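You operate a simulated robot arm through the tools that you are given. There is no shell and no other tool. Be economical: measure what you need, move in short steps, check, and stop when the job is done.

You run a simulated robot arm. Do the job below in one go: nothing can be reset, and whatever is moved stays where it is left.

JOB
Put two of the black nozzles from the shelf under the blue groove on the shelf under the spray bench. Put the filter marked "mesh" from the top of the tool chest on the red bay of the side bench and the filter marked "wide" on the low shelf of the panel bay. Take the square blue plug and put it on top of the pleated filter on the top of the tool chest. Take the teal rim cup and leave it on the middle shelf of the panel bay. Count the test boards on the shelf under the red groove, then put as many of the clear bottles from the shelf under the red groove on the parts end of the spray bench. Lift the lid of the soak basin open. Do these in any order. Set down upright: filter, teal rim cup, clear bottle.
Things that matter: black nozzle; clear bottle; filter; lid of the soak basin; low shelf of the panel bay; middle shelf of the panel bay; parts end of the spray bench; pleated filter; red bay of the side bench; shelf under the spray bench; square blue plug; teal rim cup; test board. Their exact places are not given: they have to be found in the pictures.

The check looks at the end state, three seconds after you hand in, the way a careful person would. Anything else that was tipped, shoved, dropped, spilled or broken makes it a failure. Lids that push on must go on centred and level and be pressed home; caps that screw on are set level and turned clockwise until they are tight.

ROBOT AND FRAMES
A 6-joint arm with a two-finger parallel gripper on a trunk, on a base that drives. Base frame: it is fixed to the floor where the robot stands at the start and does not move with it; the origin is under the middle of the robot, x ahead of it, y to its left, z up. Units: mm, degrees, N and s.
Its first joint turns from -115.0 to 115.0 degrees. Places, roughly: black nozzle [500, -250, 500]; clear bottle [500, 1000, 500]; filter [0, -4250, 1000]; lid of the soak basin [-1800, 2100, 1000]; low shelf of the panel bay [500, -2700, 200]; middle shelf of the panel bay (22x42 cm) [580, -2680, 1240]; parts end of the spray bench [-1600, 1300, 900]; pleated filter [0, -4250, 1000]; red bay of the side bench [500, -3100, 800]; shelf under the spray bench [-1600, 800, 600]; square blue plug (3x3x4 cm) [-200, -4200, 900]; teal rim cup [500, -3000, 1000]; test board [500, 750, 500]. Payload 4.2 kg.
The TCP is the grasp point between the finger pads, 23 mm short of the fingertips. In the tool frame z runs along the fingers and y along their closing line. Largest opening 94 mm; finger width 38, thickness 10; the body of the gripper, 54 by 96 mm, starts 39 mm behind the TCP.
Orientation is that of the tool frame in the base frame, as [roll, pitch, yaw] about the fixed x, y, z axes, in that order (R = Rz(yaw) Ry(pitch) Rx(roll)). With the fingers straight down and closing along the base's y, the tool's x points along the base's -x, its y along +y and its z along -z.

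CONTROLS
- The arm moves only by the tool apply_moves. Its argument "plan" is a list of rows, each a list of 7 numbers: the shift along the tool's x, y, z in mm, then the turn, a rotation vector about the tool's x, y, z in degrees, then the opening, from 0 (shut) to 1 (fully open). In form: [[x, y, z, rx, ry, rz, gripper], ...]. A call has 1 to 12 rows; each row is the pose to reach, as a shift and turn from the pose commanded when the call began, along the tool's axes at that moment. A row lasts 0.2 s, in which the tool goes at most 50 mm and 8.6 degrees; a call with a longer step from one row to the next is refused whole, and so is a gripper value outside its range. A pose out of reach is approached as far as the arm can. The call stops where the force on the tool passes 40 N (or 10 N more than at its start, if that is more) or the arm is blocked; 0.2 s more then pass. The fingers move at their own pace (about 108 mm/s each) and stop on an object; they squeeze with about 43 N. The grip force told is the motor's: it shows also when the fingers shut on nothing. Time passes only in rows, and 0.2 s behind the last, so rows that repeat a pose let the fingers close. It gives the time, the measured TCP pose, the force on the tool (base axes), the opening and the grip force at its end, in the units of the frame above (readings bear some noise), with the torque about the TCP (base axes, N m) and any sound that the robot's microphone picked up.
- Cameras (640 x 400 px; columns grow to the right, rows downward): "scene" is now at [232.2, 168.3, 1119]; the picture's right is [-0.28, -0.96, -0.00], its down [-0.45, 0.13, -0.88] and it looks along [0.85, -0.25, -0.47] (base axes); focal length 221 px, centre (320, 200). "wrist" rides on the gripper at [86, 16, -74] in the tool frame; the picture's right is [-0.18, 0.98, 0.00], its down [-0.58, -0.11, -0.81] and it looks along [-0.79, -0.15, 0.59] (tool axes); focal length 243 px, centre (320, 200).
- capture(camera): a new picture of that camera. No time passes.
- slide_trunk(by): slides the trunk up (or, below 0, down) by that many mm; the arm and the scene camera ride with it, the base frame stays. It gives what a move gives, with no picture.
- roll_base(legs): drives the robot by 1 to 6 legs, each [ahead, turn to the left] in mm and degrees, along the robot's own axes; the way and the turn of a leg run together, so that a leg with both is an arc; at most 1500 mm and 180 degrees a leg. The arm and the cameras ride along, it lands a little off, and it stops where it bumps. It gives what a move gives.
- head_to(pan, tilt): turns the head with the scene camera to pan (to the left, within 80 degrees either way) and tilt (down, from -29 to 69), counted from straight ahead of the robot. It gives what a move gives.
- probe_pixels(camera, pixels): for up to 12 pixels [column, row] of the newest picture of that camera ("zoom" is the newest enlarged one), the place [x, y, z] in the base frame of the surface seen there, good to about 3 mm, but the place of the scene camera against the robot may be out by one fixed shift of up to 25 mm in any direction. No time passes.
- inspect(camera, box): a new picture of the part [left, top, right, bottom] of that camera's present view, enlarged. No time passes.
- hand_in(): hands the job in; it is judged then, once.

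Work in short steps. Measure before you move; look again where a grasp or a placing could have gone wrong, and mend it. You have 329 turns and 216 pictures in all, those below and enlarged ones among them. Open the gripper and draw the arm clear of the work before you hand the job in, unless the task says otherwise; then end with one line.

The tools are called after "Call:" as name(argument=value, ...) on one line, values as JSON. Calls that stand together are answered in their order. apply_moves: Moves the arm, as the interface text tells. Its arguments: {"type":"object","properties":{"plan":{"type":"array","items":{"type":"array","items":{"type":"number"}}}},"required":["plan"]} The other tools are called the same way: slide_trunk (by) slides the trunk up or down; roll_base (legs) drives the base; head_to (pan, tilt) turns the head that bears the scene camera; capture (camera) takes a picture; probe_pixels (camera, pixels) gives the place of the surface under pixels of a picture; inspect (camera, box) takes an enlarged picture of a part of a camera's view; hand_in () hands the job in.

At the start:

```text
time_s: 0.0
position: [569.4, -203.6, 999.7]
tool_rot: [-180.0, 0.0, -179.9]
contact_force: [0.2, -0.3, -0.3]
torque: [0.02, 0.0, 0.0]
gripper_width: 94.1
grip_force: 0.1
trunk travel left (down, up): [-450.0, 540.0]
robot x, y, heading: [-3.1, -2.9, 0.0]
head pan, tilt: [-16.2, 27.9]
```

scene: 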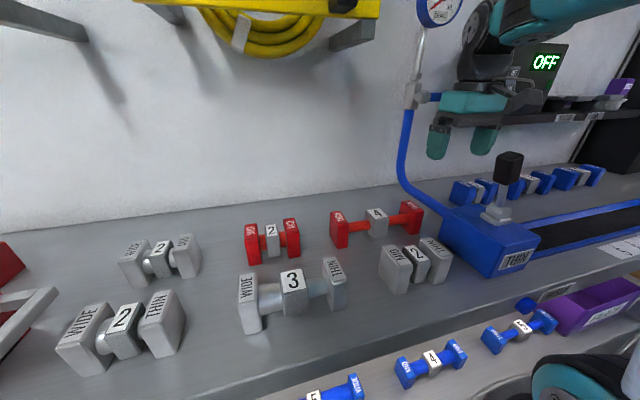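
wrist: 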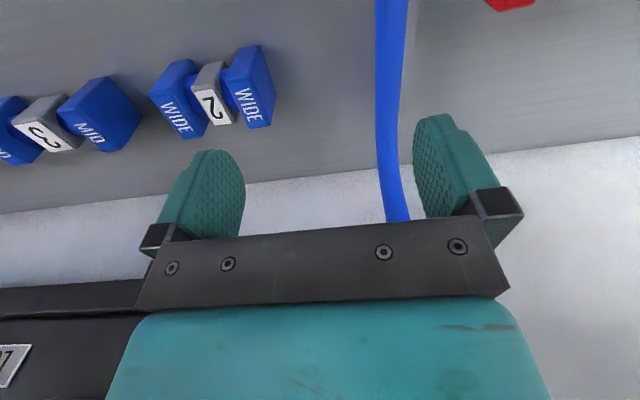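

The opening view shows a bench with spools and a blue groove at the right. I look left and right to find the shelves.

Call:
head_to(pan=-40, tilt=45)

Call:
capture(camera="scene")

Call:
head_to(pan=50, tilt=35)

Call:
capture(camera="scene")

```text
time_s: 0.9
position: [568.4, -203.1, 1000.5]
tool_rot: [-180.0, 0.0, -179.9]
contact_force: [-0.1, 0.8, 0.6]
torque: [0.0, 0.0, -0.02]
gripper_width: 93.8
grip_force: 0.1
trunk travel left (down, up): [-450.0, 540.0]
robot x, y, heading: [-1.6, -5.7, 0.0]
head pan, tilt: [-40.0, 45.0]
```

```text
213 pictures are left
```

scene: 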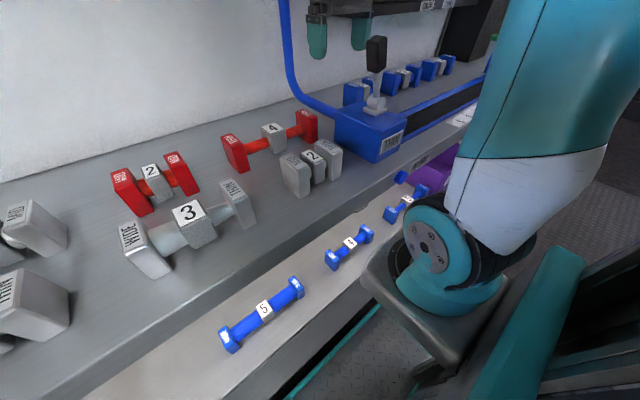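

```text
time_s: 2.5
position: [568.6, -204.4, 1000.2]
tool_rot: [180.0, -0.1, -179.9]
contact_force: [0.5, -0.4, -1.6]
torque: [0.04, -0.01, 0.02]
gripper_width: 94.2
grip_force: 0.0
trunk travel left (down, up): [-450.0, 540.0]
robot x, y, heading: [0.5, -0.8, 0.0]
head pan, tilt: [50.0, 35.0]
```

```text
212 pictures are left
```

scene: 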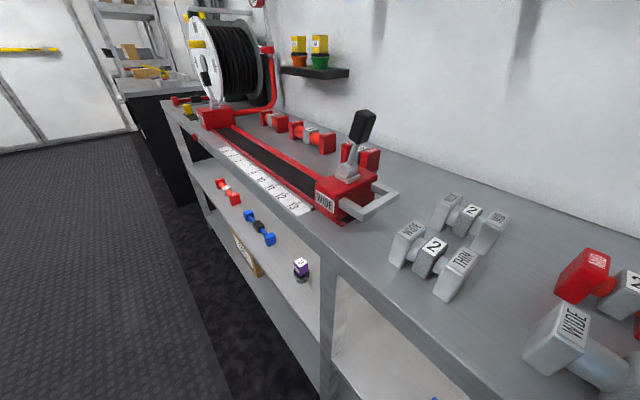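

The shelves under the bench are only seen in part. I back off and look lower.

Call:
roll_base(legs=[[-600, 0]])

Call:
slide_trunk(by=-200)

Call:
head_to(pan=45, tilt=20)

Call:
capture(camera="scene")

Call:
head_to(pan=-10, tilt=20)

Call:
capture(camera="scene")

Call:
head_to(pan=-70, tilt=15)

Call:
capture(camera="scene")

```text
time_s: 4.0
position: [465.8, -204.5, 1002.2]
tool_rot: [-179.5, 1.6, 179.0]
contact_force: [11.9, -1.1, -3.4]
torque: [-0.16, 0.18, -0.61]
gripper_width: 94.0
grip_force: 0.1
trunk travel left (down, up): [-450.0, 540.0]
robot x, y, heading: [-109.7, -2.0, 0.0]
head pan, tilt: [50.0, 35.0]
stopped in leg 1: the force on the tool passed its limit (the readings are from after the stop); the commanded pose is now the measured one
```

```text
time_s: 4.7
position: [466.7, -205.6, 969.1]
tool_rot: [-179.3, 1.9, 178.8]
contact_force: [7.3, -1.6, -5.1]
torque: [-0.19, 0.27, -0.37]
gripper_width: 93.6
grip_force: 0.0
trunk travel left (down, up): [-417.0, 573.0]
robot x, y, heading: [-112.4, -0.5, -0.1]
head pan, tilt: [50.0, 35.0]
stopped: the force on the tool passed its limit (the readings are from after the stop); the commanded pose is now the measured one
```

```text
time_s: 5.5
position: [467.4, -205.0, 969.5]
tool_rot: [-179.4, 1.9, 179.0]
contact_force: [10.4, -0.2, -4.5]
torque: [-0.22, 0.4, -0.55]
gripper_width: 93.6
grip_force: 0.1
trunk travel left (down, up): [-417.0, 573.0]
robot x, y, heading: [-110.3, -5.2, -0.3]
head pan, tilt: [45.0, 20.0]
```

```text
211 pictures are left
```

scene: 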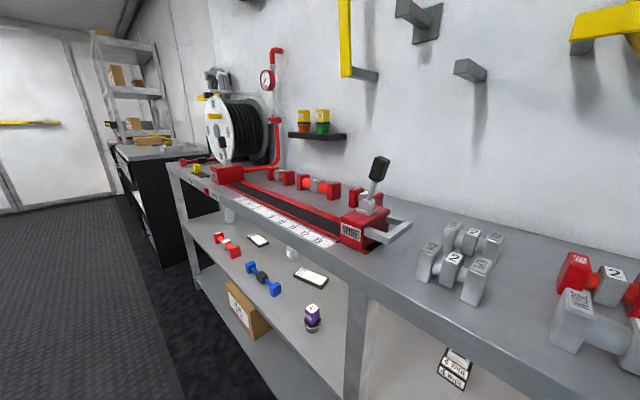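

```text
time_s: 6.7
position: [466.4, -204.8, 970.3]
tool_rot: [-179.3, 2.0, 179.0]
contact_force: [14.0, -0.3, 0.4]
torque: [0.03, 0.65, -0.69]
gripper_width: 93.8
grip_force: 0.0
trunk travel left (down, up): [-417.0, 573.0]
robot x, y, heading: [-110.9, -6.6, -0.1]
head pan, tilt: [-10.0, 20.0]
```

```text
210 pictures are left
```

scene: 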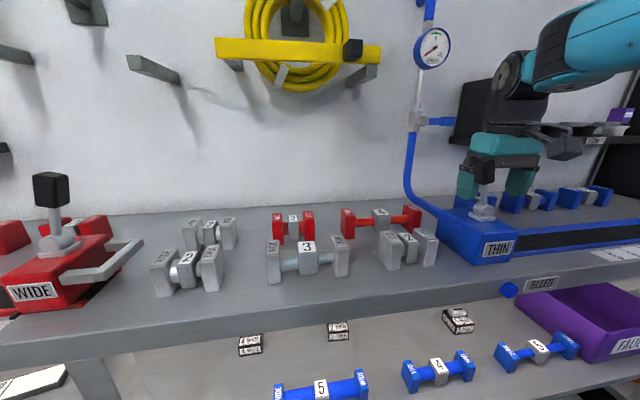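

```text
time_s: 8.0
position: [468.3, -203.7, 970.8]
tool_rot: [-179.5, 1.9, 178.9]
contact_force: [14.2, 0.2, 1.7]
torque: [0.12, 0.74, -0.74]
gripper_width: 93.9
grip_force: 0.0
trunk travel left (down, up): [-417.0, 573.0]
robot x, y, heading: [-110.6, -2.1, -0.1]
head pan, tilt: [-70.0, 15.0]
```

```text
209 pictures are left
```

scene: 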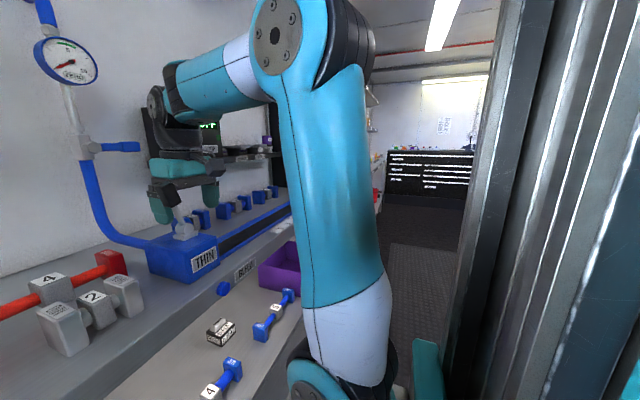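

A force stopped the base: something touches the tool (force +x ~14 N). I check with the wrist camera before going on.

Call:
capture(camera="wrist")

Call:
inspect(camera="scene", box=[100, 100, 300, 300])

```text
208 pictures are left
```

wrist: 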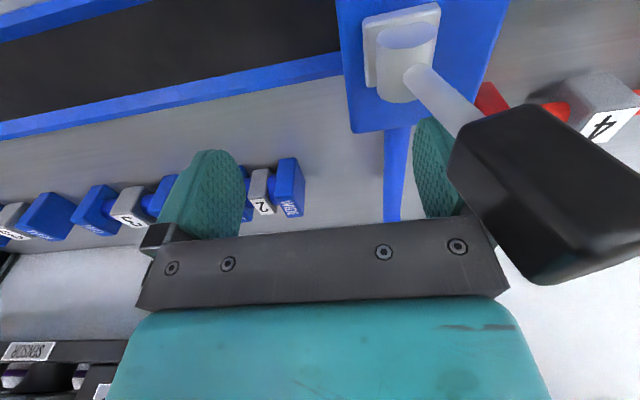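

```text
2.00 times, centred on (200, 200) of scene
```

zoom: 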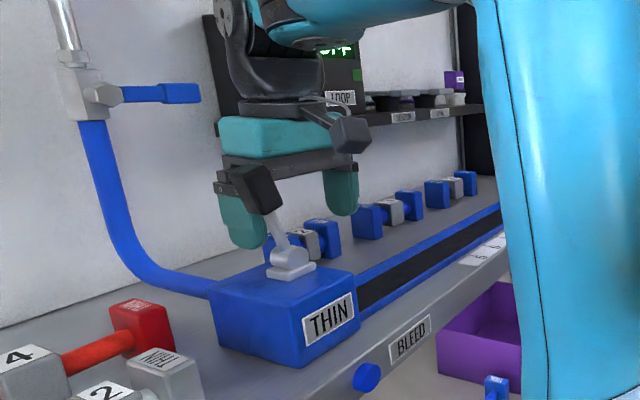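

The lever knob stands right behind (toward the robot of) the left finger. I move the tool forward to unload it, then up well clear.

Call:
apply_moves(plan=[[-40, 0, 0, 0, 0, 0, 1], [-80, 0, 0, 0, 0, 0, 1], [-80, 0, -50, 0, 0, 0, 1], [-80, 0, -100, 0, 0, 0, 1], [-80, 0, -150, 0, 0, 0, 1], [-80, 0, -200, 0, 0, 0, 1]])

Call:
capture(camera="scene")

```text
time_s: 9.2
position: [549.7, -206.4, 1113.6]
tool_rot: [-178.9, 4.3, 178.9]
contact_force: [28.0, -4.2, -41.5]
torque: [-0.86, -1.61, -0.51]
gripper_width: 93.9
grip_force: 0.0
out of reach, approached as far as the arm can: row 6
trunk travel left (down, up): [-417.0, 573.0]
robot x, y, heading: [-109.3, -0.1, 0.1]
head pan, tilt: [-70.0, 15.0]
stopped in row 6: the force on the tool passed its limit (the readings are from after the stop); the commanded pose is now the measured one
```

```text
206 pictures are left
```

scene: 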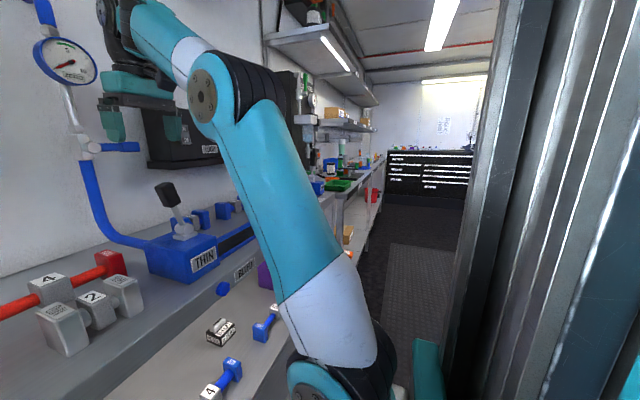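

The lever is released. Something above was touched now at z 1113; I look up before moving.

Call:
head_to(pan=-35, tilt=-5)

Call:
capture(camera="scene")

Call:
capture(camera="wrist")

```text
time_s: 10.2
position: [549.0, -206.3, 1114.3]
tool_rot: [-178.9, 4.5, 178.9]
contact_force: [33.9, 2.3, -52.1]
torque: [-1.69, -2.23, -1.21]
gripper_width: 94.1
grip_force: 0.0
trunk travel left (down, up): [-417.0, 573.0]
robot x, y, heading: [-107.4, -3.1, 0.1]
head pan, tilt: [-35.0, -5.0]
```

```text
205 pictures are left
```

scene: 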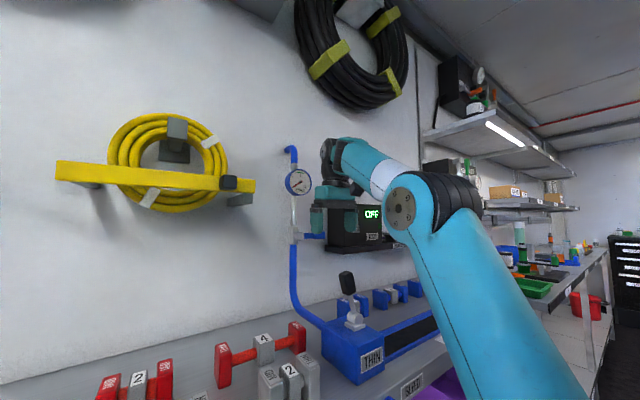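

```text
204 pictures are left
```

wrist: 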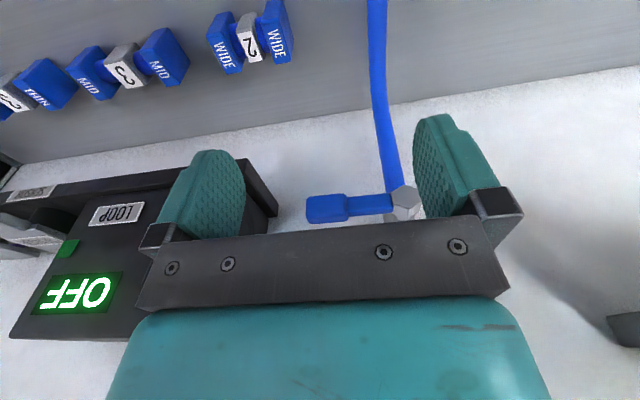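

The gripper sits close to the gauge and pipe. I draw down a bit, then straight back toward the robot.

Call:
apply_moves(plan=[[0, 0, 20, 0, 0, 0, 1], [30, 0, 25, 0, 0, 0, 1], [70, 0, 25, 0, 0, 0, 1]])

Call:
capture(camera="scene")

```text
time_s: 11.0
position: [480.4, -204.2, 1084.1]
tool_rot: [-178.9, 3.9, 178.9]
contact_force: [0.8, 0.5, 0.2]
torque: [-0.01, -0.01, 0.0]
gripper_width: 94.2
grip_force: 0.0
trunk travel left (down, up): [-417.0, 573.0]
robot x, y, heading: [-112.7, -3.6, 0.2]
head pan, tilt: [-35.0, -5.0]
```

```text
203 pictures are left
```

scene: 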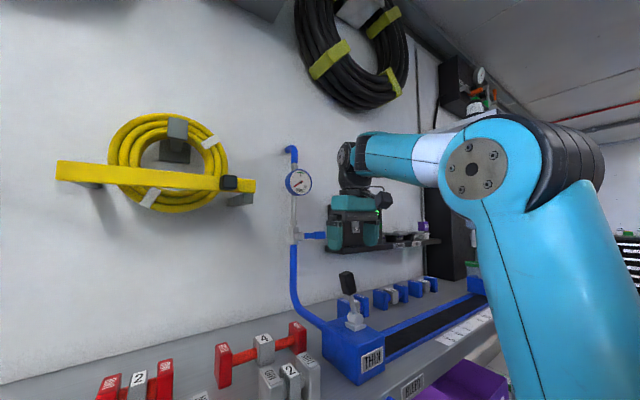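

Contact is gone. I probe the lever and bench geometry before going back.

Call:
probe_pixels(camera="scene", pixels=[[347, 275], [345, 325], [355, 350], [420, 380], [298, 181], [316, 236], [350, 240], [375, 238]])

Call:
apply_moves(plan=[[0, 0, -20, 0, 0, 0, 1], [30, 0, -40, 0, 0, 0, 1], [30, 0, -80, 0, 0, 0, 1], [30, 0, -120, 0, -4, 0, 1]])

```text
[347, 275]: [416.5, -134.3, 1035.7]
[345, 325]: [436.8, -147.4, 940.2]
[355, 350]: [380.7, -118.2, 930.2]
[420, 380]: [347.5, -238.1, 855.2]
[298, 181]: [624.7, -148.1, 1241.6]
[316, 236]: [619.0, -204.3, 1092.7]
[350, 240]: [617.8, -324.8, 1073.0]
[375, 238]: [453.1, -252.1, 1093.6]
```

```text
time_s: 11.8
position: [451.5, -203.6, 1150.9]
tool_rot: [-178.5, 5.7, 179.1]
contact_force: [20.3, -5.6, -28.9]
torque: [-0.41, -1.23, -0.03]
gripper_width: 94.0
grip_force: 0.0
trunk travel left (down, up): [-417.0, 573.0]
robot x, y, heading: [-108.9, 0.9, -0.1]
head pan, tilt: [-35.0, -5.0]
stopped in row 3: the force on the tool passed its limit (the readings are from after the stop); the commanded pose is now the measured one
```

The stop matches the forearm/upper arm meeting the robot's own mast, so I come down a bit and use the trunk for height instead.

Call:
apply_moves(plan=[[-10, 0, 30, 0, 0, 0, 1], [-10, 0, 60, 0, -5.7, 0, 1]])

Call:
slide_trunk(by=150)

Call:
roll_base(legs=[[-300, 0]])

Call:
capture(camera="scene")

```text
time_s: 12.4
position: [467.3, -206.3, 1095.7]
tool_rot: [-178.9, 10.5, 179.1]
contact_force: [0.2, -1.0, -0.1]
torque: [-0.01, -0.02, -0.01]
gripper_width: 93.8
grip_force: 0.1
out of reach, approached as far as the arm can: row 2
trunk travel left (down, up): [-417.0, 573.0]
robot x, y, heading: [-113.1, -5.4, 0.3]
head pan, tilt: [-35.0, -5.0]
```

```text
time_s: 14.2
position: [466.6, -204.2, 1246.8]
tool_rot: [-178.9, 10.4, 179.2]
contact_force: [-0.5, -0.3, -0.4]
torque: [0.01, 0.01, -0.01]
gripper_width: 93.9
grip_force: 0.0
trunk travel left (down, up): [-567.0, 423.0]
robot x, y, heading: [-108.7, -1.1, 0.0]
head pan, tilt: [-35.0, -5.0]
```

```text
time_s: 16.2
position: [165.3, -205.3, 1246.7]
tool_rot: [-178.9, 10.5, 179.3]
contact_force: [-0.1, -0.1, -0.4]
torque: [-0.01, 0.01, 0.0]
gripper_width: 93.9
grip_force: 0.1
trunk travel left (down, up): [-567.0, 423.0]
robot x, y, heading: [-409.9, -1.3, 0.1]
head pan, tilt: [-35.0, -5.0]
```

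```text
202 pictures are left
```

scene: 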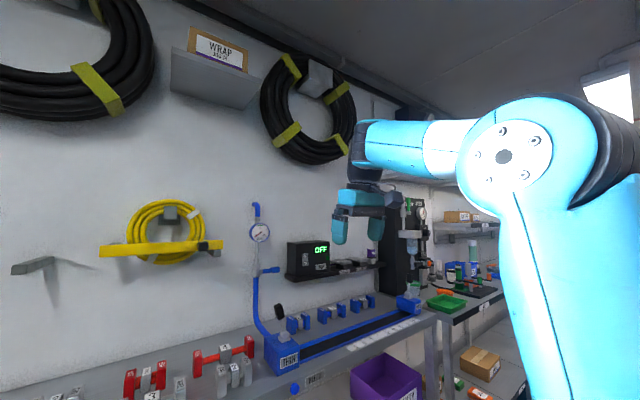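

Free now. I level the tool, lower the trunk and view the shelves from further back.

Call:
apply_moves(plan=[[0, 0, 0, 0, 5, 0, 1], [0, 0, 0, 0, 10.4, 0, 1]])

Call:
slide_trunk(by=-350)

Call:
head_to(pan=35, tilt=15)

Call:
capture(camera="scene")

Call:
head_to(pan=-25, tilt=15)

Call:
capture(camera="scene")

```text
time_s: 16.8
position: [165.0, -205.3, 1245.4]
tool_rot: [-178.8, -0.1, 179.0]
contact_force: [0.2, 0.2, -0.2]
torque: [0.02, -0.02, -0.01]
gripper_width: 93.8
grip_force: 0.0
trunk travel left (down, up): [-567.0, 423.0]
robot x, y, heading: [-410.9, -4.4, 0.2]
head pan, tilt: [-35.0, -5.0]
```

```text
time_s: 20.2
position: [165.5, -204.0, 897.0]
tool_rot: [-178.8, 0.1, 179.1]
contact_force: [0.3, -0.1, 0.2]
torque: [-0.01, 0.0, 0.01]
gripper_width: 93.9
grip_force: 0.0
trunk travel left (down, up): [-217.0, 773.0]
robot x, y, heading: [-410.2, -3.2, 0.0]
head pan, tilt: [-35.0, -5.0]
```

```text
time_s: 21.6
position: [167.0, -205.8, 897.2]
tool_rot: [-178.8, 0.1, 179.0]
contact_force: [0.1, 1.4, 0.4]
torque: [0.01, 0.0, -0.02]
gripper_width: 94.1
grip_force: 0.1
trunk travel left (down, up): [-217.0, 773.0]
robot x, y, heading: [-405.2, -2.7, 0.2]
head pan, tilt: [35.0, 15.0]
```

```text
201 pictures are left
```

scene: 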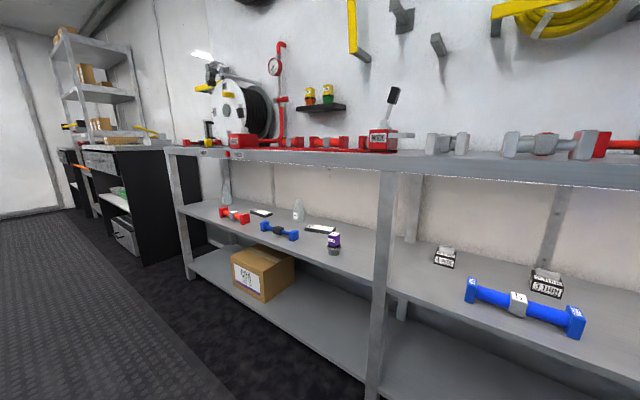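

```text
time_s: 22.9
position: [165.7, -204.5, 896.6]
tool_rot: [-178.8, 0.0, 179.1]
contact_force: [-0.8, -0.1, 0.6]
torque: [0.0, 0.0, -0.02]
gripper_width: 94.0
grip_force: 0.0
trunk travel left (down, up): [-217.0, 773.0]
robot x, y, heading: [-410.6, -1.5, 0.5]
head pan, tilt: [-25.0, 15.0]
```

```text
200 pictures are left
```

scene: 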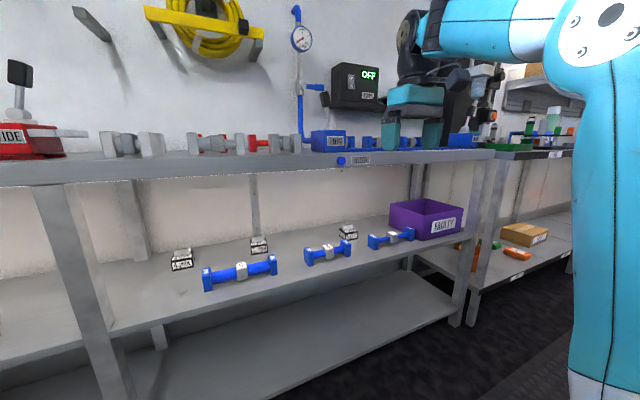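

The blue-side shelf holds three small labelled objects and blue pieces; the red side holds boards and bottles. I enlarge both.

Call:
inspect(camera="scene", box=[150, 190, 470, 300])

Call:
head_to(pan=45, tilt=15)

Call:
inspect(camera="scene", box=[200, 160, 460, 310])

```text
2.00 times, centred on (310, 245) of scene
```

zoom: 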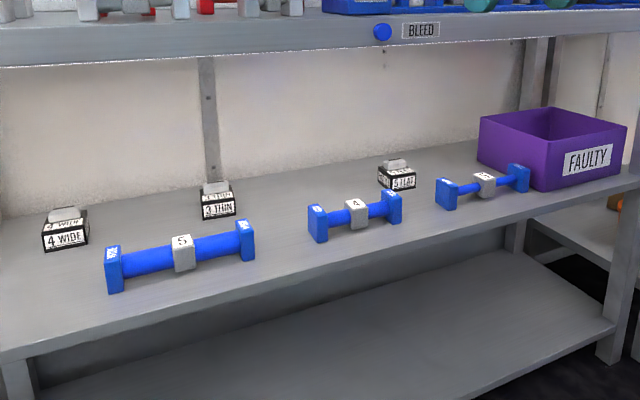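

```text
time_s: 24.4
position: [165.9, -204.9, 896.9]
tool_rot: [-178.8, 0.1, 179.1]
contact_force: [1.1, 0.5, -0.1]
torque: [0.02, -0.04, 0.03]
gripper_width: 93.8
grip_force: 0.1
trunk travel left (down, up): [-217.0, 773.0]
robot x, y, heading: [-410.9, 1.4, 0.0]
head pan, tilt: [45.0, 15.0]
```

```text
2.46 times, centred on (330, 235) of scene
```

zoom: 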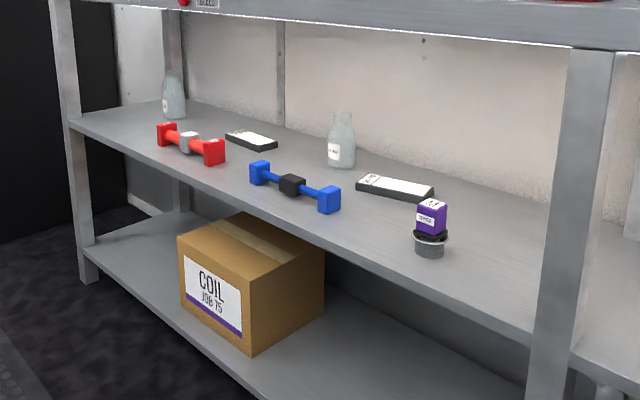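

Two dark flat boards and two bottles show on the red-side shelf, and three black labelled blocks (nozzles) on the blue side. I probe the positions.

Call:
probe_pixels(camera="zoom", pixels=[[174, 85], [341, 120], [342, 160], [252, 138], [395, 185], [430, 245], [430, 205], [300, 185], [195, 145], [590, 45], [560, 300], [430, 40]])

Call:
head_to(pan=-25, tilt=15)

Call:
inspect(camera="scene", box=[150, 130, 470, 330])

```text
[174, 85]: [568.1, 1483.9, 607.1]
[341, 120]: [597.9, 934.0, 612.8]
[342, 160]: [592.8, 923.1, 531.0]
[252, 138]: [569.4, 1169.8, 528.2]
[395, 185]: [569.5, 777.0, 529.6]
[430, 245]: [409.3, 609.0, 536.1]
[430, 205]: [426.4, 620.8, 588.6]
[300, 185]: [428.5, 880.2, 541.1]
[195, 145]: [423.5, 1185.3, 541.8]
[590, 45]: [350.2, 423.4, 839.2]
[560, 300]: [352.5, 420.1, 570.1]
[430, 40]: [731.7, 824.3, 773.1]
```

```text
time_s: 25.8
position: [165.0, -205.2, 896.7]
tool_rot: [-178.8, 0.1, 179.1]
contact_force: [-0.1, 0.4, 0.3]
torque: [0.02, 0.01, 0.01]
gripper_width: 94.0
grip_force: 0.0
trunk travel left (down, up): [-217.0, 773.0]
robot x, y, heading: [-405.4, -4.4, -0.1]
head pan, tilt: [-25.0, 15.0]
```

```text
2.00 times, centred on (310, 230) of scene
```

zoom: 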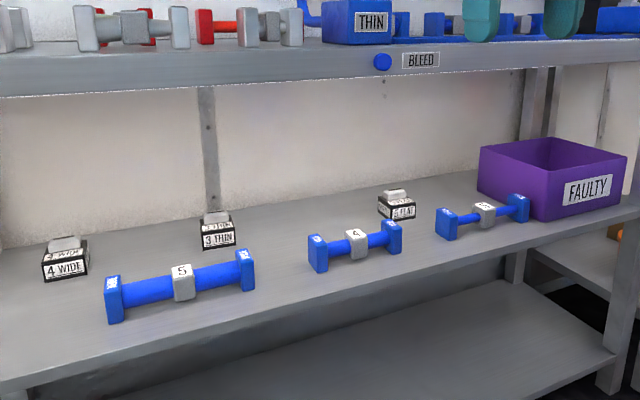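

Now I probe the black nozzles, the shelf and the bench rail.

Call:
probe_pixels(camera="zoom", pixels=[[65, 240], [65, 258], [100, 265], [217, 216], [218, 232], [396, 194], [396, 208], [430, 90], [430, 55], [300, 290], [180, 270], [355, 240]])

Call:
head_to(pan=80, tilt=15)

Call:
capture(camera="scene")

Call:
head_to(pan=-80, tilt=10)

Call:
capture(camera="scene")

```text
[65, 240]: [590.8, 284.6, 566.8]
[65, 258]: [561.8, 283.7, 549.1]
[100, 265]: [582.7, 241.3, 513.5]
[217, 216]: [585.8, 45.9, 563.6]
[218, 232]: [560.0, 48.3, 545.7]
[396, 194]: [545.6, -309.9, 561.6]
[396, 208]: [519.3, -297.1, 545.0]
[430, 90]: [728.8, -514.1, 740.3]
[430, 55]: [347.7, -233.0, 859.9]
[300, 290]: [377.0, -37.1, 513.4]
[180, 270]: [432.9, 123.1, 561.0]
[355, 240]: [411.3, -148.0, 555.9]
```

```text
time_s: 27.6
position: [165.8, -205.1, 896.8]
tool_rot: [-178.8, 0.1, 179.2]
contact_force: [0.5, 0.3, 0.4]
torque: [-0.01, -0.03, -0.03]
gripper_width: 94.2
grip_force: 0.1
trunk travel left (down, up): [-217.0, 773.0]
robot x, y, heading: [-408.9, -1.7, 0.1]
head pan, tilt: [80.0, 15.0]
```

```text
196 pictures are left
```

scene: 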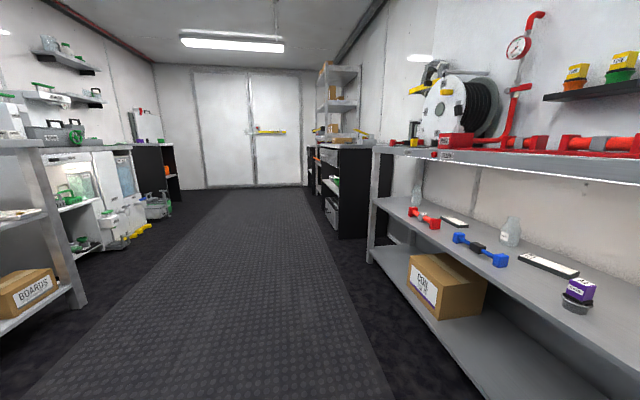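

```text
time_s: 30.0
position: [165.8, -206.1, 896.7]
tool_rot: [-178.7, 0.0, 179.1]
contact_force: [-0.3, -0.7, 0.6]
torque: [-0.01, 0.01, -0.02]
gripper_width: 94.2
grip_force: 0.1
trunk travel left (down, up): [-217.0, 773.0]
robot x, y, heading: [-409.7, -1.0, 0.1]
head pan, tilt: [-80.0, 10.0]
```

```text
195 pictures are left
```

scene: 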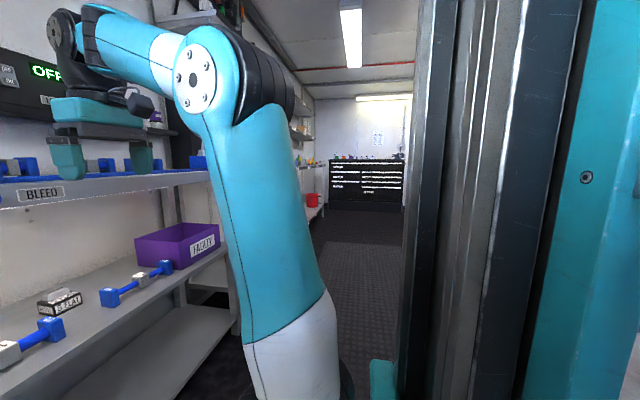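

Room is a corridor: workbench at +x, spray bench at −x. I turn round to see the spray bench side.

Call:
roll_base(legs=[[0, 90], [0, 60]])

Call:
head_to(pan=20, tilt=10)

Call:
capture(camera="scene")

Call:
head_to(pan=-30, tilt=10)

Call:
capture(camera="scene")

```text
time_s: 37.0
position: [-815.8, 452.8, 897.8]
tool_rot: [-178.7, 0.1, -29.9]
contact_force: [-0.5, 0.6, 0.6]
torque: [0.03, 0.02, 0.02]
gripper_width: 94.1
grip_force: 0.1
trunk travel left (down, up): [-217.0, 773.0]
robot x, y, heading: [-412.5, -2.1, 151.2]
head pan, tilt: [-80.0, 10.0]
```

```text
time_s: 38.7
position: [-815.7, 453.8, 896.9]
tool_rot: [-178.8, 0.1, -29.9]
contact_force: [-0.5, 0.0, -0.2]
torque: [0.01, 0.02, 0.0]
gripper_width: 93.9
grip_force: 0.1
trunk travel left (down, up): [-217.0, 773.0]
robot x, y, heading: [-413.7, -5.3, 151.2]
head pan, tilt: [20.0, 10.0]
```

```text
194 pictures are left
```

scene: 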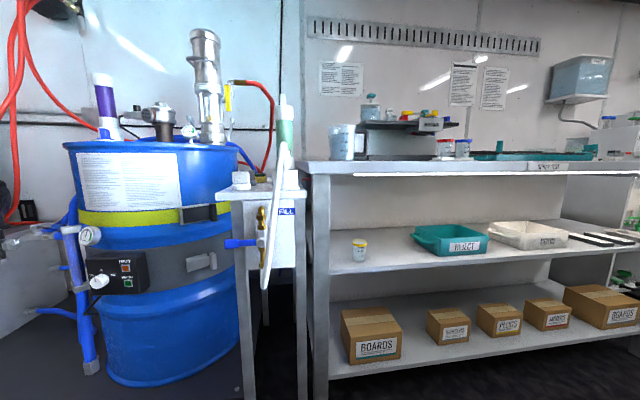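

```text
time_s: 39.9
position: [-817.0, 454.5, 897.0]
tool_rot: [-178.8, 0.1, -29.9]
contact_force: [-0.2, 0.3, 0.2]
torque: [-0.02, 0.04, 0.0]
gripper_width: 94.0
grip_force: 0.0
trunk travel left (down, up): [-217.0, 773.0]
robot x, y, heading: [-412.6, -1.8, 151.4]
head pan, tilt: [-30.0, 10.0]
```

```text
193 pictures are left
```

scene: 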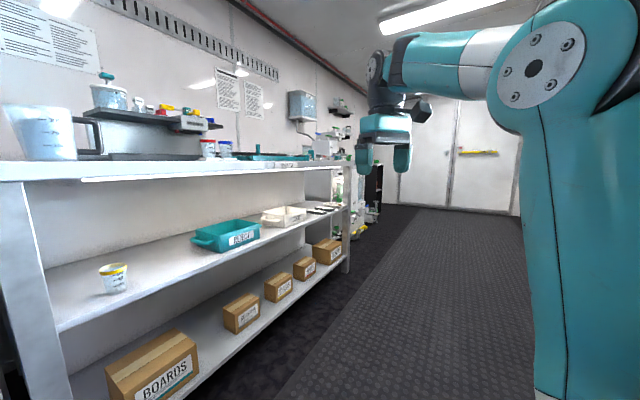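

The spray bench with its shelf is here. I raise the trunk to see its top and enlarge.

Call:
slide_trunk(by=350)

Call:
head_to(pan=0, tilt=20)

Call:
inspect(camera="scene", box=[100, 100, 500, 350])

```text
time_s: 43.3
position: [-816.2, 454.3, 1246.6]
tool_rot: [-178.8, 0.2, -29.8]
contact_force: [0.0, 0.1, -0.2]
torque: [0.03, -0.02, -0.07]
gripper_width: 94.1
grip_force: 0.0
trunk travel left (down, up): [-567.0, 423.0]
robot x, y, heading: [-411.5, -0.1, 151.5]
head pan, tilt: [-30.0, 10.0]
```

```text
time_s: 44.3
position: [-816.4, 454.4, 1246.5]
tool_rot: [-178.8, 0.1, -29.9]
contact_force: [0.5, -0.2, 1.0]
torque: [-0.01, -0.02, -0.01]
gripper_width: 94.3
grip_force: 0.0
trunk travel left (down, up): [-567.0, 423.0]
robot x, y, heading: [-407.5, -2.7, 151.1]
head pan, tilt: [0.0, 20.0]
```

```text
1.60 times, centred on (300, 225) of scene
```

zoom: 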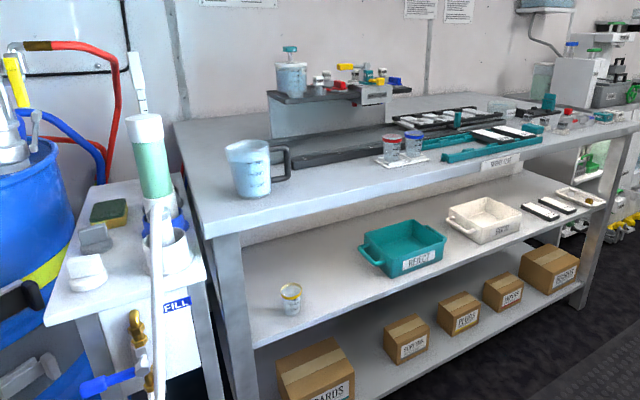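

I enlarge the bench label and its far end to find the parts end.

Call:
inspect(camera="scene", box=[380, 150, 500, 225])

Call:
head_to(pan=-35, tilt=15)

Call:
inspect(camera="scene", box=[100, 100, 420, 300])

```text
5.33 times, centred on (440, 188) of scene
```

zoom: 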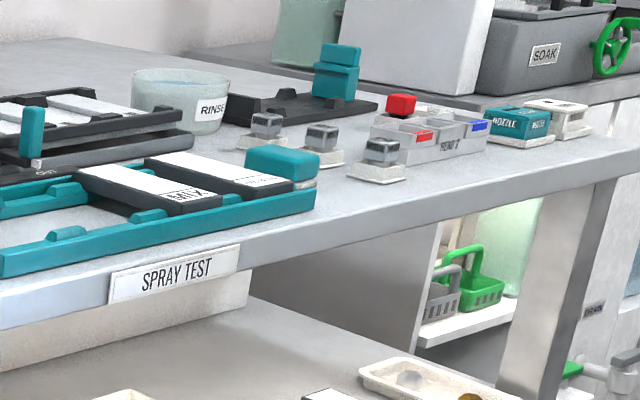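

```text
time_s: 45.3
position: [-817.9, 453.4, 1246.4]
tool_rot: [-178.8, 0.1, -30.0]
contact_force: [0.1, -0.3, 0.6]
torque: [0.01, 0.0, 0.0]
gripper_width: 93.9
grip_force: 0.0
trunk travel left (down, up): [-567.0, 423.0]
robot x, y, heading: [-411.5, -2.2, 151.2]
head pan, tilt: [-35.0, 15.0]
```

```text
2.00 times, centred on (260, 200) of scene
```

zoom: 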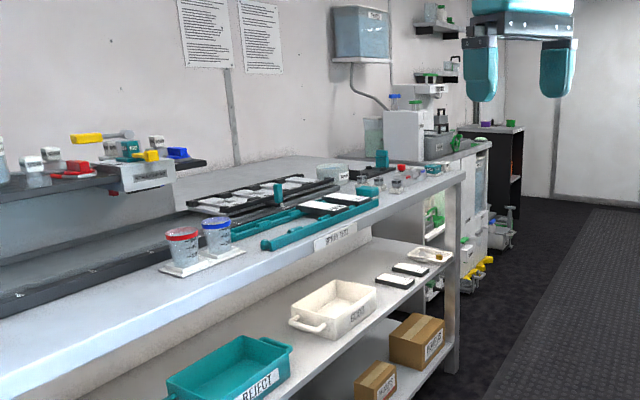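

Parts end is the far end near the "SOAK" basin. I drive along the corridor to y≈900 and turn to face the bench.

Call:
roll_base(legs=[[0, -61], [950, 0], [0, 75]])

Call:
head_to(pan=10, tilt=25)

Call:
capture(camera="scene")

Call:
head_to(pan=-40, tilt=20)

Call:
capture(camera="scene")

```text
time_s: 56.2
position: [-910.7, 1293.7, 1246.7]
tool_rot: [-178.8, 0.2, -15.9]
contact_force: [0.6, 0.6, 0.2]
torque: [-0.01, -0.01, 0.01]
gripper_width: 93.9
grip_force: 0.0
trunk travel left (down, up): [-567.0, 423.0]
robot x, y, heading: [-407.8, 951.7, 165.1]
head pan, tilt: [-35.0, 15.0]
```

```text
time_s: 57.3
position: [-912.1, 1294.7, 1246.1]
tool_rot: [-178.8, 0.1, -16.0]
contact_force: [0.1, 0.0, 0.2]
torque: [-0.01, -0.01, -0.03]
gripper_width: 94.1
grip_force: 0.0
trunk travel left (down, up): [-567.0, 423.0]
robot x, y, heading: [-409.6, 949.5, 165.1]
head pan, tilt: [10.0, 25.0]
```

```text
189 pictures are left
```

scene: 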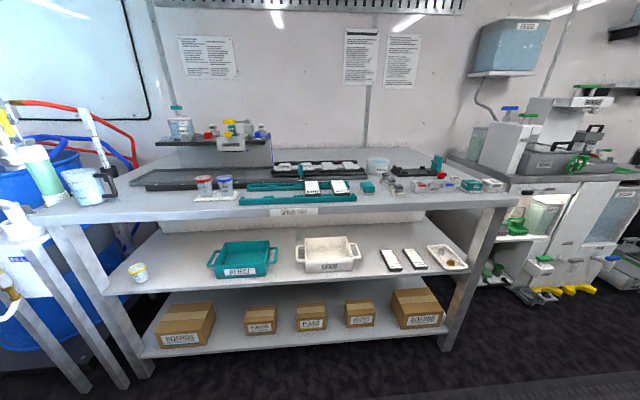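

```text
time_s: 58.5
position: [-912.0, 1296.1, 1245.9]
tool_rot: [-178.8, 0.0, -16.0]
contact_force: [-0.9, 0.4, 0.5]
torque: [0.01, 0.01, 0.0]
gripper_width: 94.0
grip_force: 0.1
trunk travel left (down, up): [-567.0, 423.0]
robot x, y, heading: [-409.5, 950.4, 164.9]
head pan, tilt: [-40.0, 20.0]
```

```text
188 pictures are left
```

scene: 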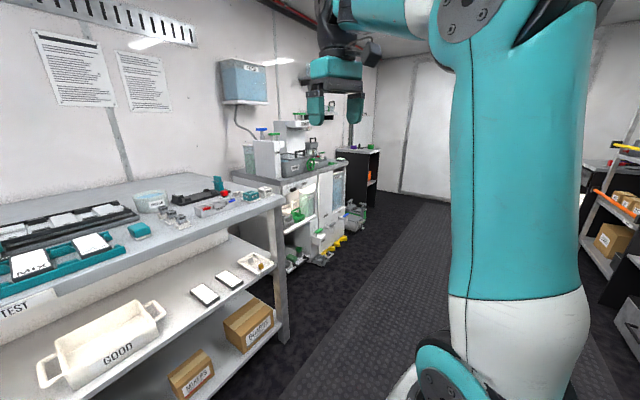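

I zoom in on the bench top's parts end and the shelf for free spots and measurements.

Call:
head_to(pan=-5, tilt=25)

Call:
inspect(camera="scene", box=[200, 130, 460, 290])

```text
time_s: 59.5
position: [-911.5, 1295.2, 1247.5]
tool_rot: [-178.9, 0.0, -16.0]
contact_force: [-0.4, 0.0, 1.0]
torque: [0.02, 0.04, -0.02]
gripper_width: 94.0
grip_force: 0.0
trunk travel left (down, up): [-567.0, 423.0]
robot x, y, heading: [-408.7, 948.7, 165.1]
head pan, tilt: [-5.0, 25.0]
```

```text
2.46 times, centred on (330, 210) of scene
```

zoom: 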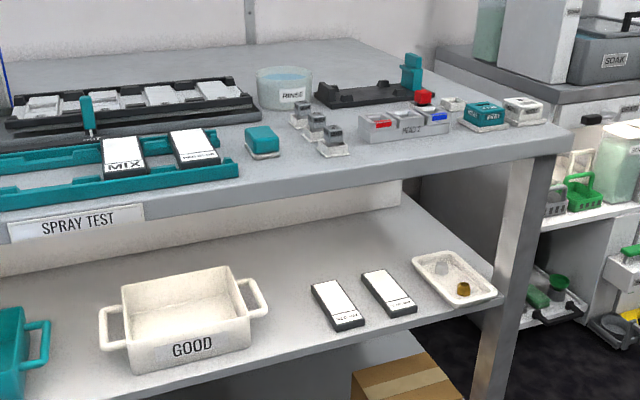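

Call:
probe_pixels(camera="zoom", pixels=[[400, 165], [300, 180], [480, 148], [555, 150], [260, 200], [400, 130], [335, 150], [262, 140], [500, 75], [430, 60], [340, 70], [290, 190]])

Call:
probe_pixels(camera="zoom", pixels=[[290, 270], [330, 265], [300, 340], [270, 260], [400, 240], [180, 345], [250, 290], [450, 275], [390, 290], [340, 300], [520, 170], [500, 310]])

```text
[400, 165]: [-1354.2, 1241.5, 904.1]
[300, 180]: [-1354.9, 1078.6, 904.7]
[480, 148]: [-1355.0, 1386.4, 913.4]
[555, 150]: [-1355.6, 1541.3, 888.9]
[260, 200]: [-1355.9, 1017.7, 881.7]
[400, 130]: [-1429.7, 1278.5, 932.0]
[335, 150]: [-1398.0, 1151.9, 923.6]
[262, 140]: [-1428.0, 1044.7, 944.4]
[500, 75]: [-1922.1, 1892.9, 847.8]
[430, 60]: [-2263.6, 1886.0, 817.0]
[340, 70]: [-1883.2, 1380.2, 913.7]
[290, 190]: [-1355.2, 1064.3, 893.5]
```

```text
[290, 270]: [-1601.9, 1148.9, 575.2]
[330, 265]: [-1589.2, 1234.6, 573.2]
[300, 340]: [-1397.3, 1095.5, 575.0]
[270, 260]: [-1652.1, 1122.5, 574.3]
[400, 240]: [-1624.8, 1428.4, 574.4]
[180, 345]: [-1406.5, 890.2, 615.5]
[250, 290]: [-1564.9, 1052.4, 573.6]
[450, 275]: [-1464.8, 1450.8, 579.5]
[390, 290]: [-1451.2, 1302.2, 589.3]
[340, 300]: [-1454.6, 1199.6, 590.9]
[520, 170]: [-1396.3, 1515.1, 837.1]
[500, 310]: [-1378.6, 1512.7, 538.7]
```

I raise the trunk to view the parts end from higher.

Call:
slide_trunk(by=350)

Call:
head_to(pan=-10, tilt=35)

Call:
inspect(camera="scene", box=[180, 100, 500, 300])

```text
time_s: 62.9
position: [-911.1, 1294.9, 1596.5]
tool_rot: [-178.8, 0.0, -16.1]
contact_force: [0.0, 0.0, -0.5]
torque: [-0.01, 0.02, 0.01]
gripper_width: 94.0
grip_force: 0.0
trunk travel left (down, up): [-917.0, 73.0]
robot x, y, heading: [-407.0, 945.1, 165.2]
head pan, tilt: [-5.0, 25.0]
```

```text
time_s: 63.6
position: [-912.2, 1295.3, 1596.9]
tool_rot: [-178.8, 0.0, -15.9]
contact_force: [-0.1, -0.4, -0.4]
torque: [0.02, -0.01, -0.02]
gripper_width: 94.2
grip_force: 0.0
trunk travel left (down, up): [-917.0, 73.0]
robot x, y, heading: [-408.8, 949.5, 164.8]
head pan, tilt: [-10.0, 35.0]
```

```text
2.00 times, centred on (340, 200) of scene
```

zoom: 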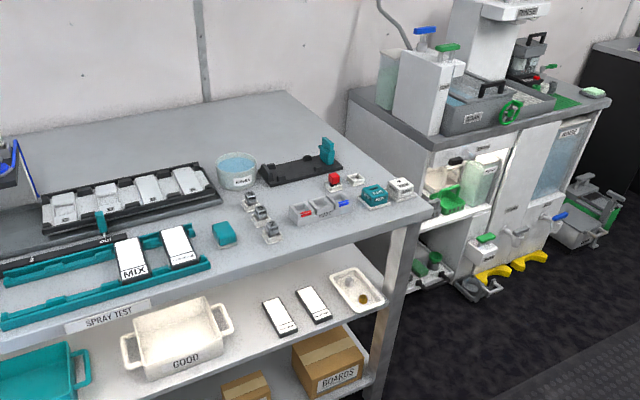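

Call:
probe_pixels(camera="zoom", pixels=[[285, 190], [235, 205], [250, 130], [300, 125], [340, 145], [237, 155], [300, 150], [327, 140], [315, 210], [370, 195], [400, 205], [262, 170]])

Call:
head_to(pan=-40, tilt=35)

Call:
inspect(camera="scene", box=[60, 80, 320, 240])

```text
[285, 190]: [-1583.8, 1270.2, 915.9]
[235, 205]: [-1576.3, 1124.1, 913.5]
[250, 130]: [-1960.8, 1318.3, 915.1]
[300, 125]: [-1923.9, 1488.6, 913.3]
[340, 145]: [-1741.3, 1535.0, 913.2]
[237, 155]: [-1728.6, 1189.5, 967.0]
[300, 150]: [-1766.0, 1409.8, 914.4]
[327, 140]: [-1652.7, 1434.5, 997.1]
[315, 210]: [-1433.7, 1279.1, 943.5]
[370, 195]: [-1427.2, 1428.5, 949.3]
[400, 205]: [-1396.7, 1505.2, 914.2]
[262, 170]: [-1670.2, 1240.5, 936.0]
```

```text
time_s: 64.6
position: [-911.0, 1296.0, 1597.5]
tool_rot: [-178.8, 0.0, -15.9]
contact_force: [-0.1, -0.3, 0.3]
torque: [-0.05, 0.02, -0.03]
gripper_width: 94.3
grip_force: 0.0
trunk travel left (down, up): [-917.0, 73.0]
robot x, y, heading: [-408.6, 948.4, 165.3]
head pan, tilt: [-40.0, 35.0]
```

```text
2.46 times, centred on (190, 160) of scene
```

zoom: 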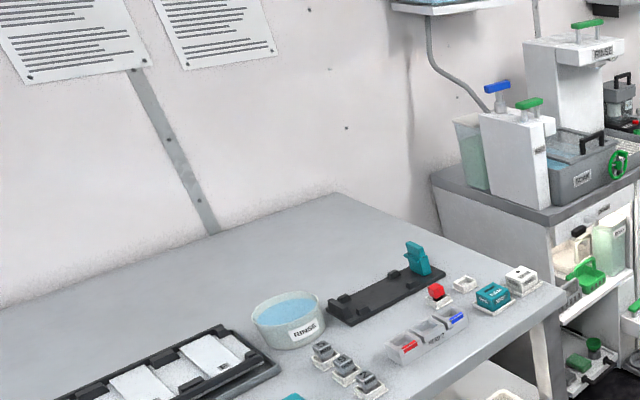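

Free bench spots: around [-1560,1270..1370,914]. Now I look closer at the soak basin.

Call:
inspect(camera="scene", box=[220, 80, 340, 155])

Call:
probe_pixels(camera="zoom", pixels=[[320, 200]])

```text
5.33 times, centred on (280, 118) of scene
```

zoom: 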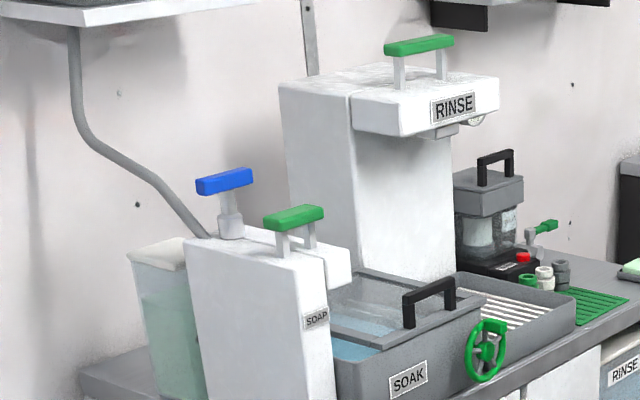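

```text
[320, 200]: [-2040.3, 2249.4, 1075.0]
```

Next I prepare the gripper for reaching under benches: flip it 180° about its axis so the wrist camera is on the upper side when it points forward.

Call:
apply_moves(plan=[[0, 0, 0, 0, 0, 8.5, 1], [0, 0, 0, 0, 0, 17, 1], [0, 0, 0, 0, 0, 25.5, 1], [0, 0, 0, 0, 0, 34, 1], [0, 0, 0, 0, 0, 42.5, 1], [0, 0, 0, 0, 0, 51, 1], [0, 0, 0, 0, 0, 59.5, 1], [0, 0, 0, 0, 0, 68, 1], [0, 0, 0, 0, 0, 76.5, 1], [0, 0, 0, 0, 0, 85, 1], [0, 0, 0, 0, 0, 90, 1]])

Call:
apply_moves(plan=[[0, 0, 0, 0, 0, 8.5, 1], [0, 0, 0, 0, 0, 17, 1], [0, 0, 0, 0, 0, 25.5, 1], [0, 0, 0, 0, 0, 34, 1], [0, 0, 0, 0, 0, 42.5, 1], [0, 0, 0, 0, 0, 51, 1], [0, 0, 0, 0, 0, 59.5, 1], [0, 0, 0, 0, 0, 68, 1], [0, 0, 0, 0, 0, 76.5, 1], [0, 0, 0, 0, 0, 85, 1], [0, 0, 0, 0, 0, 90, 1]])

```text
time_s: 67.0
position: [-912.1, 1295.1, 1596.1]
tool_rot: [179.9, 1.1, -106.1]
contact_force: [0.7, -0.7, 0.0]
torque: [-0.02, -0.01, 0.01]
gripper_width: 94.0
grip_force: 0.0
trunk travel left (down, up): [-917.0, 73.0]
robot x, y, heading: [-405.4, 946.7, 164.9]
head pan, tilt: [-40.0, 35.0]
```

```text
time_s: 69.4
position: [-911.7, 1294.1, 1596.5]
tool_rot: [178.8, 0.0, 163.9]
contact_force: [0.3, 0.1, -0.2]
torque: [-0.01, -0.02, -0.03]
gripper_width: 93.9
grip_force: 0.0
trunk travel left (down, up): [-917.0, 73.0]
robot x, y, heading: [-409.8, 949.6, 165.1]
head pan, tilt: [-40.0, 35.0]
```

Flip done. Now I drive back to face the workbench at the "4 WIDE" nozzle (y≈284) and lower the trunk.

Call:
roll_base(legs=[[0, 105], [463, 0], [0, 90]])

Call:
slide_trunk(by=-700)

Call:
apply_moves(plan=[[0, 0, 0, 0, 8.5, 0, 1], [0, 0, 0, 0, 17, 0, 1], [0, 0, 0, 0, 25.5, 0, 1], [0, 0, 0, 0, 34, 0, 1], [0, 0, 0, 0, 42.5, 0, 1], [0, 0, 0, 0, 51, 0, 1], [0, 0, 0, 0, 59, 0, 1], [0, 0, 0, 0, 67, 0, 1], [0, 0, 0, 0, 72, 0, 1]])

```text
time_s: 80.3
position: [163.9, 286.6, 1595.9]
tool_rot: [178.8, -0.1, -1.4]
contact_force: [0.2, 0.3, 0.1]
torque: [-0.03, 0.01, 0.01]
gripper_width: 93.8
grip_force: 0.1
trunk travel left (down, up): [-917.0, 73.0]
robot x, y, heading: [-410.4, 491.4, -0.4]
head pan, tilt: [-40.0, 35.0]
```

```text
refused: -700 is not a number from -400 to 400
```

```text
time_s: 82.3
position: [206.6, 272.9, 1787.6]
tool_rot: [176.6, -64.2, 0.8]
contact_force: [-0.2, -0.8, 0.4]
torque: [0.01, 0.0, -0.01]
gripper_width: 93.9
grip_force: 0.1
out of reach, approached as far as the arm can: row 2, 3, 4, 5, 6, 7, 8, 9
trunk travel left (down, up): [-917.0, 73.0]
robot x, y, heading: [-413.2, 493.3, -0.5]
head pan, tilt: [-40.0, 35.0]
```

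The tilt was reached only partly, with the tool rising. I lower the trunk and look at the arm.

Call:
slide_trunk(by=-400)

Call:
slide_trunk(by=-400)

Call:
head_to(pan=-30, tilt=10)

Call:
capture(camera="scene")

```text
time_s: 86.2
position: [207.3, 274.4, 1386.2]
tool_rot: [176.5, -64.0, 1.1]
contact_force: [-0.3, 0.3, 0.4]
torque: [-0.02, 0.03, -0.01]
gripper_width: 94.1
grip_force: 0.0
trunk travel left (down, up): [-517.0, 473.0]
robot x, y, heading: [-416.1, 494.1, -0.1]
head pan, tilt: [-40.0, 35.0]
```

```text
time_s: 90.0
position: [207.7, 274.4, 985.4]
tool_rot: [176.7, -64.0, 1.1]
contact_force: [0.2, -0.3, 0.3]
torque: [-0.01, -0.01, -0.03]
gripper_width: 94.0
grip_force: 0.1
trunk travel left (down, up): [-117.0, 873.0]
robot x, y, heading: [-411.0, 492.5, -0.2]
head pan, tilt: [-40.0, 35.0]
```

```text
time_s: 90.9
position: [206.9, 273.9, 985.6]
tool_rot: [176.6, -64.0, 1.0]
contact_force: [-0.7, -0.3, 0.1]
torque: [0.04, 0.0, 0.01]
gripper_width: 94.0
grip_force: 0.1
trunk travel left (down, up): [-117.0, 873.0]
robot x, y, heading: [-410.6, 494.5, -0.1]
head pan, tilt: [-30.0, 10.0]
```

```text
183 pictures are left
```

scene: 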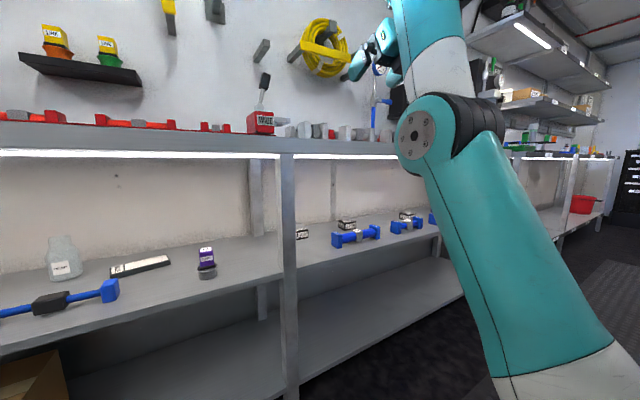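

I issue a small null move to see what the arm holds as its commanded pose.

Call:
apply_moves(plan=[[0, 0, 0, 0, 0, 0, 1]])

```text
time_s: 91.3
position: [207.3, 274.1, 987.4]
tool_rot: [176.5, -64.0, 0.9]
contact_force: [-0.9, 0.1, -0.4]
torque: [-0.03, -0.03, 0.01]
gripper_width: 94.1
grip_force: 0.1
trunk travel left (down, up): [-117.0, 873.0]
robot x, y, heading: [-412.0, 492.3, -0.5]
head pan, tilt: [-30.0, 10.0]
```

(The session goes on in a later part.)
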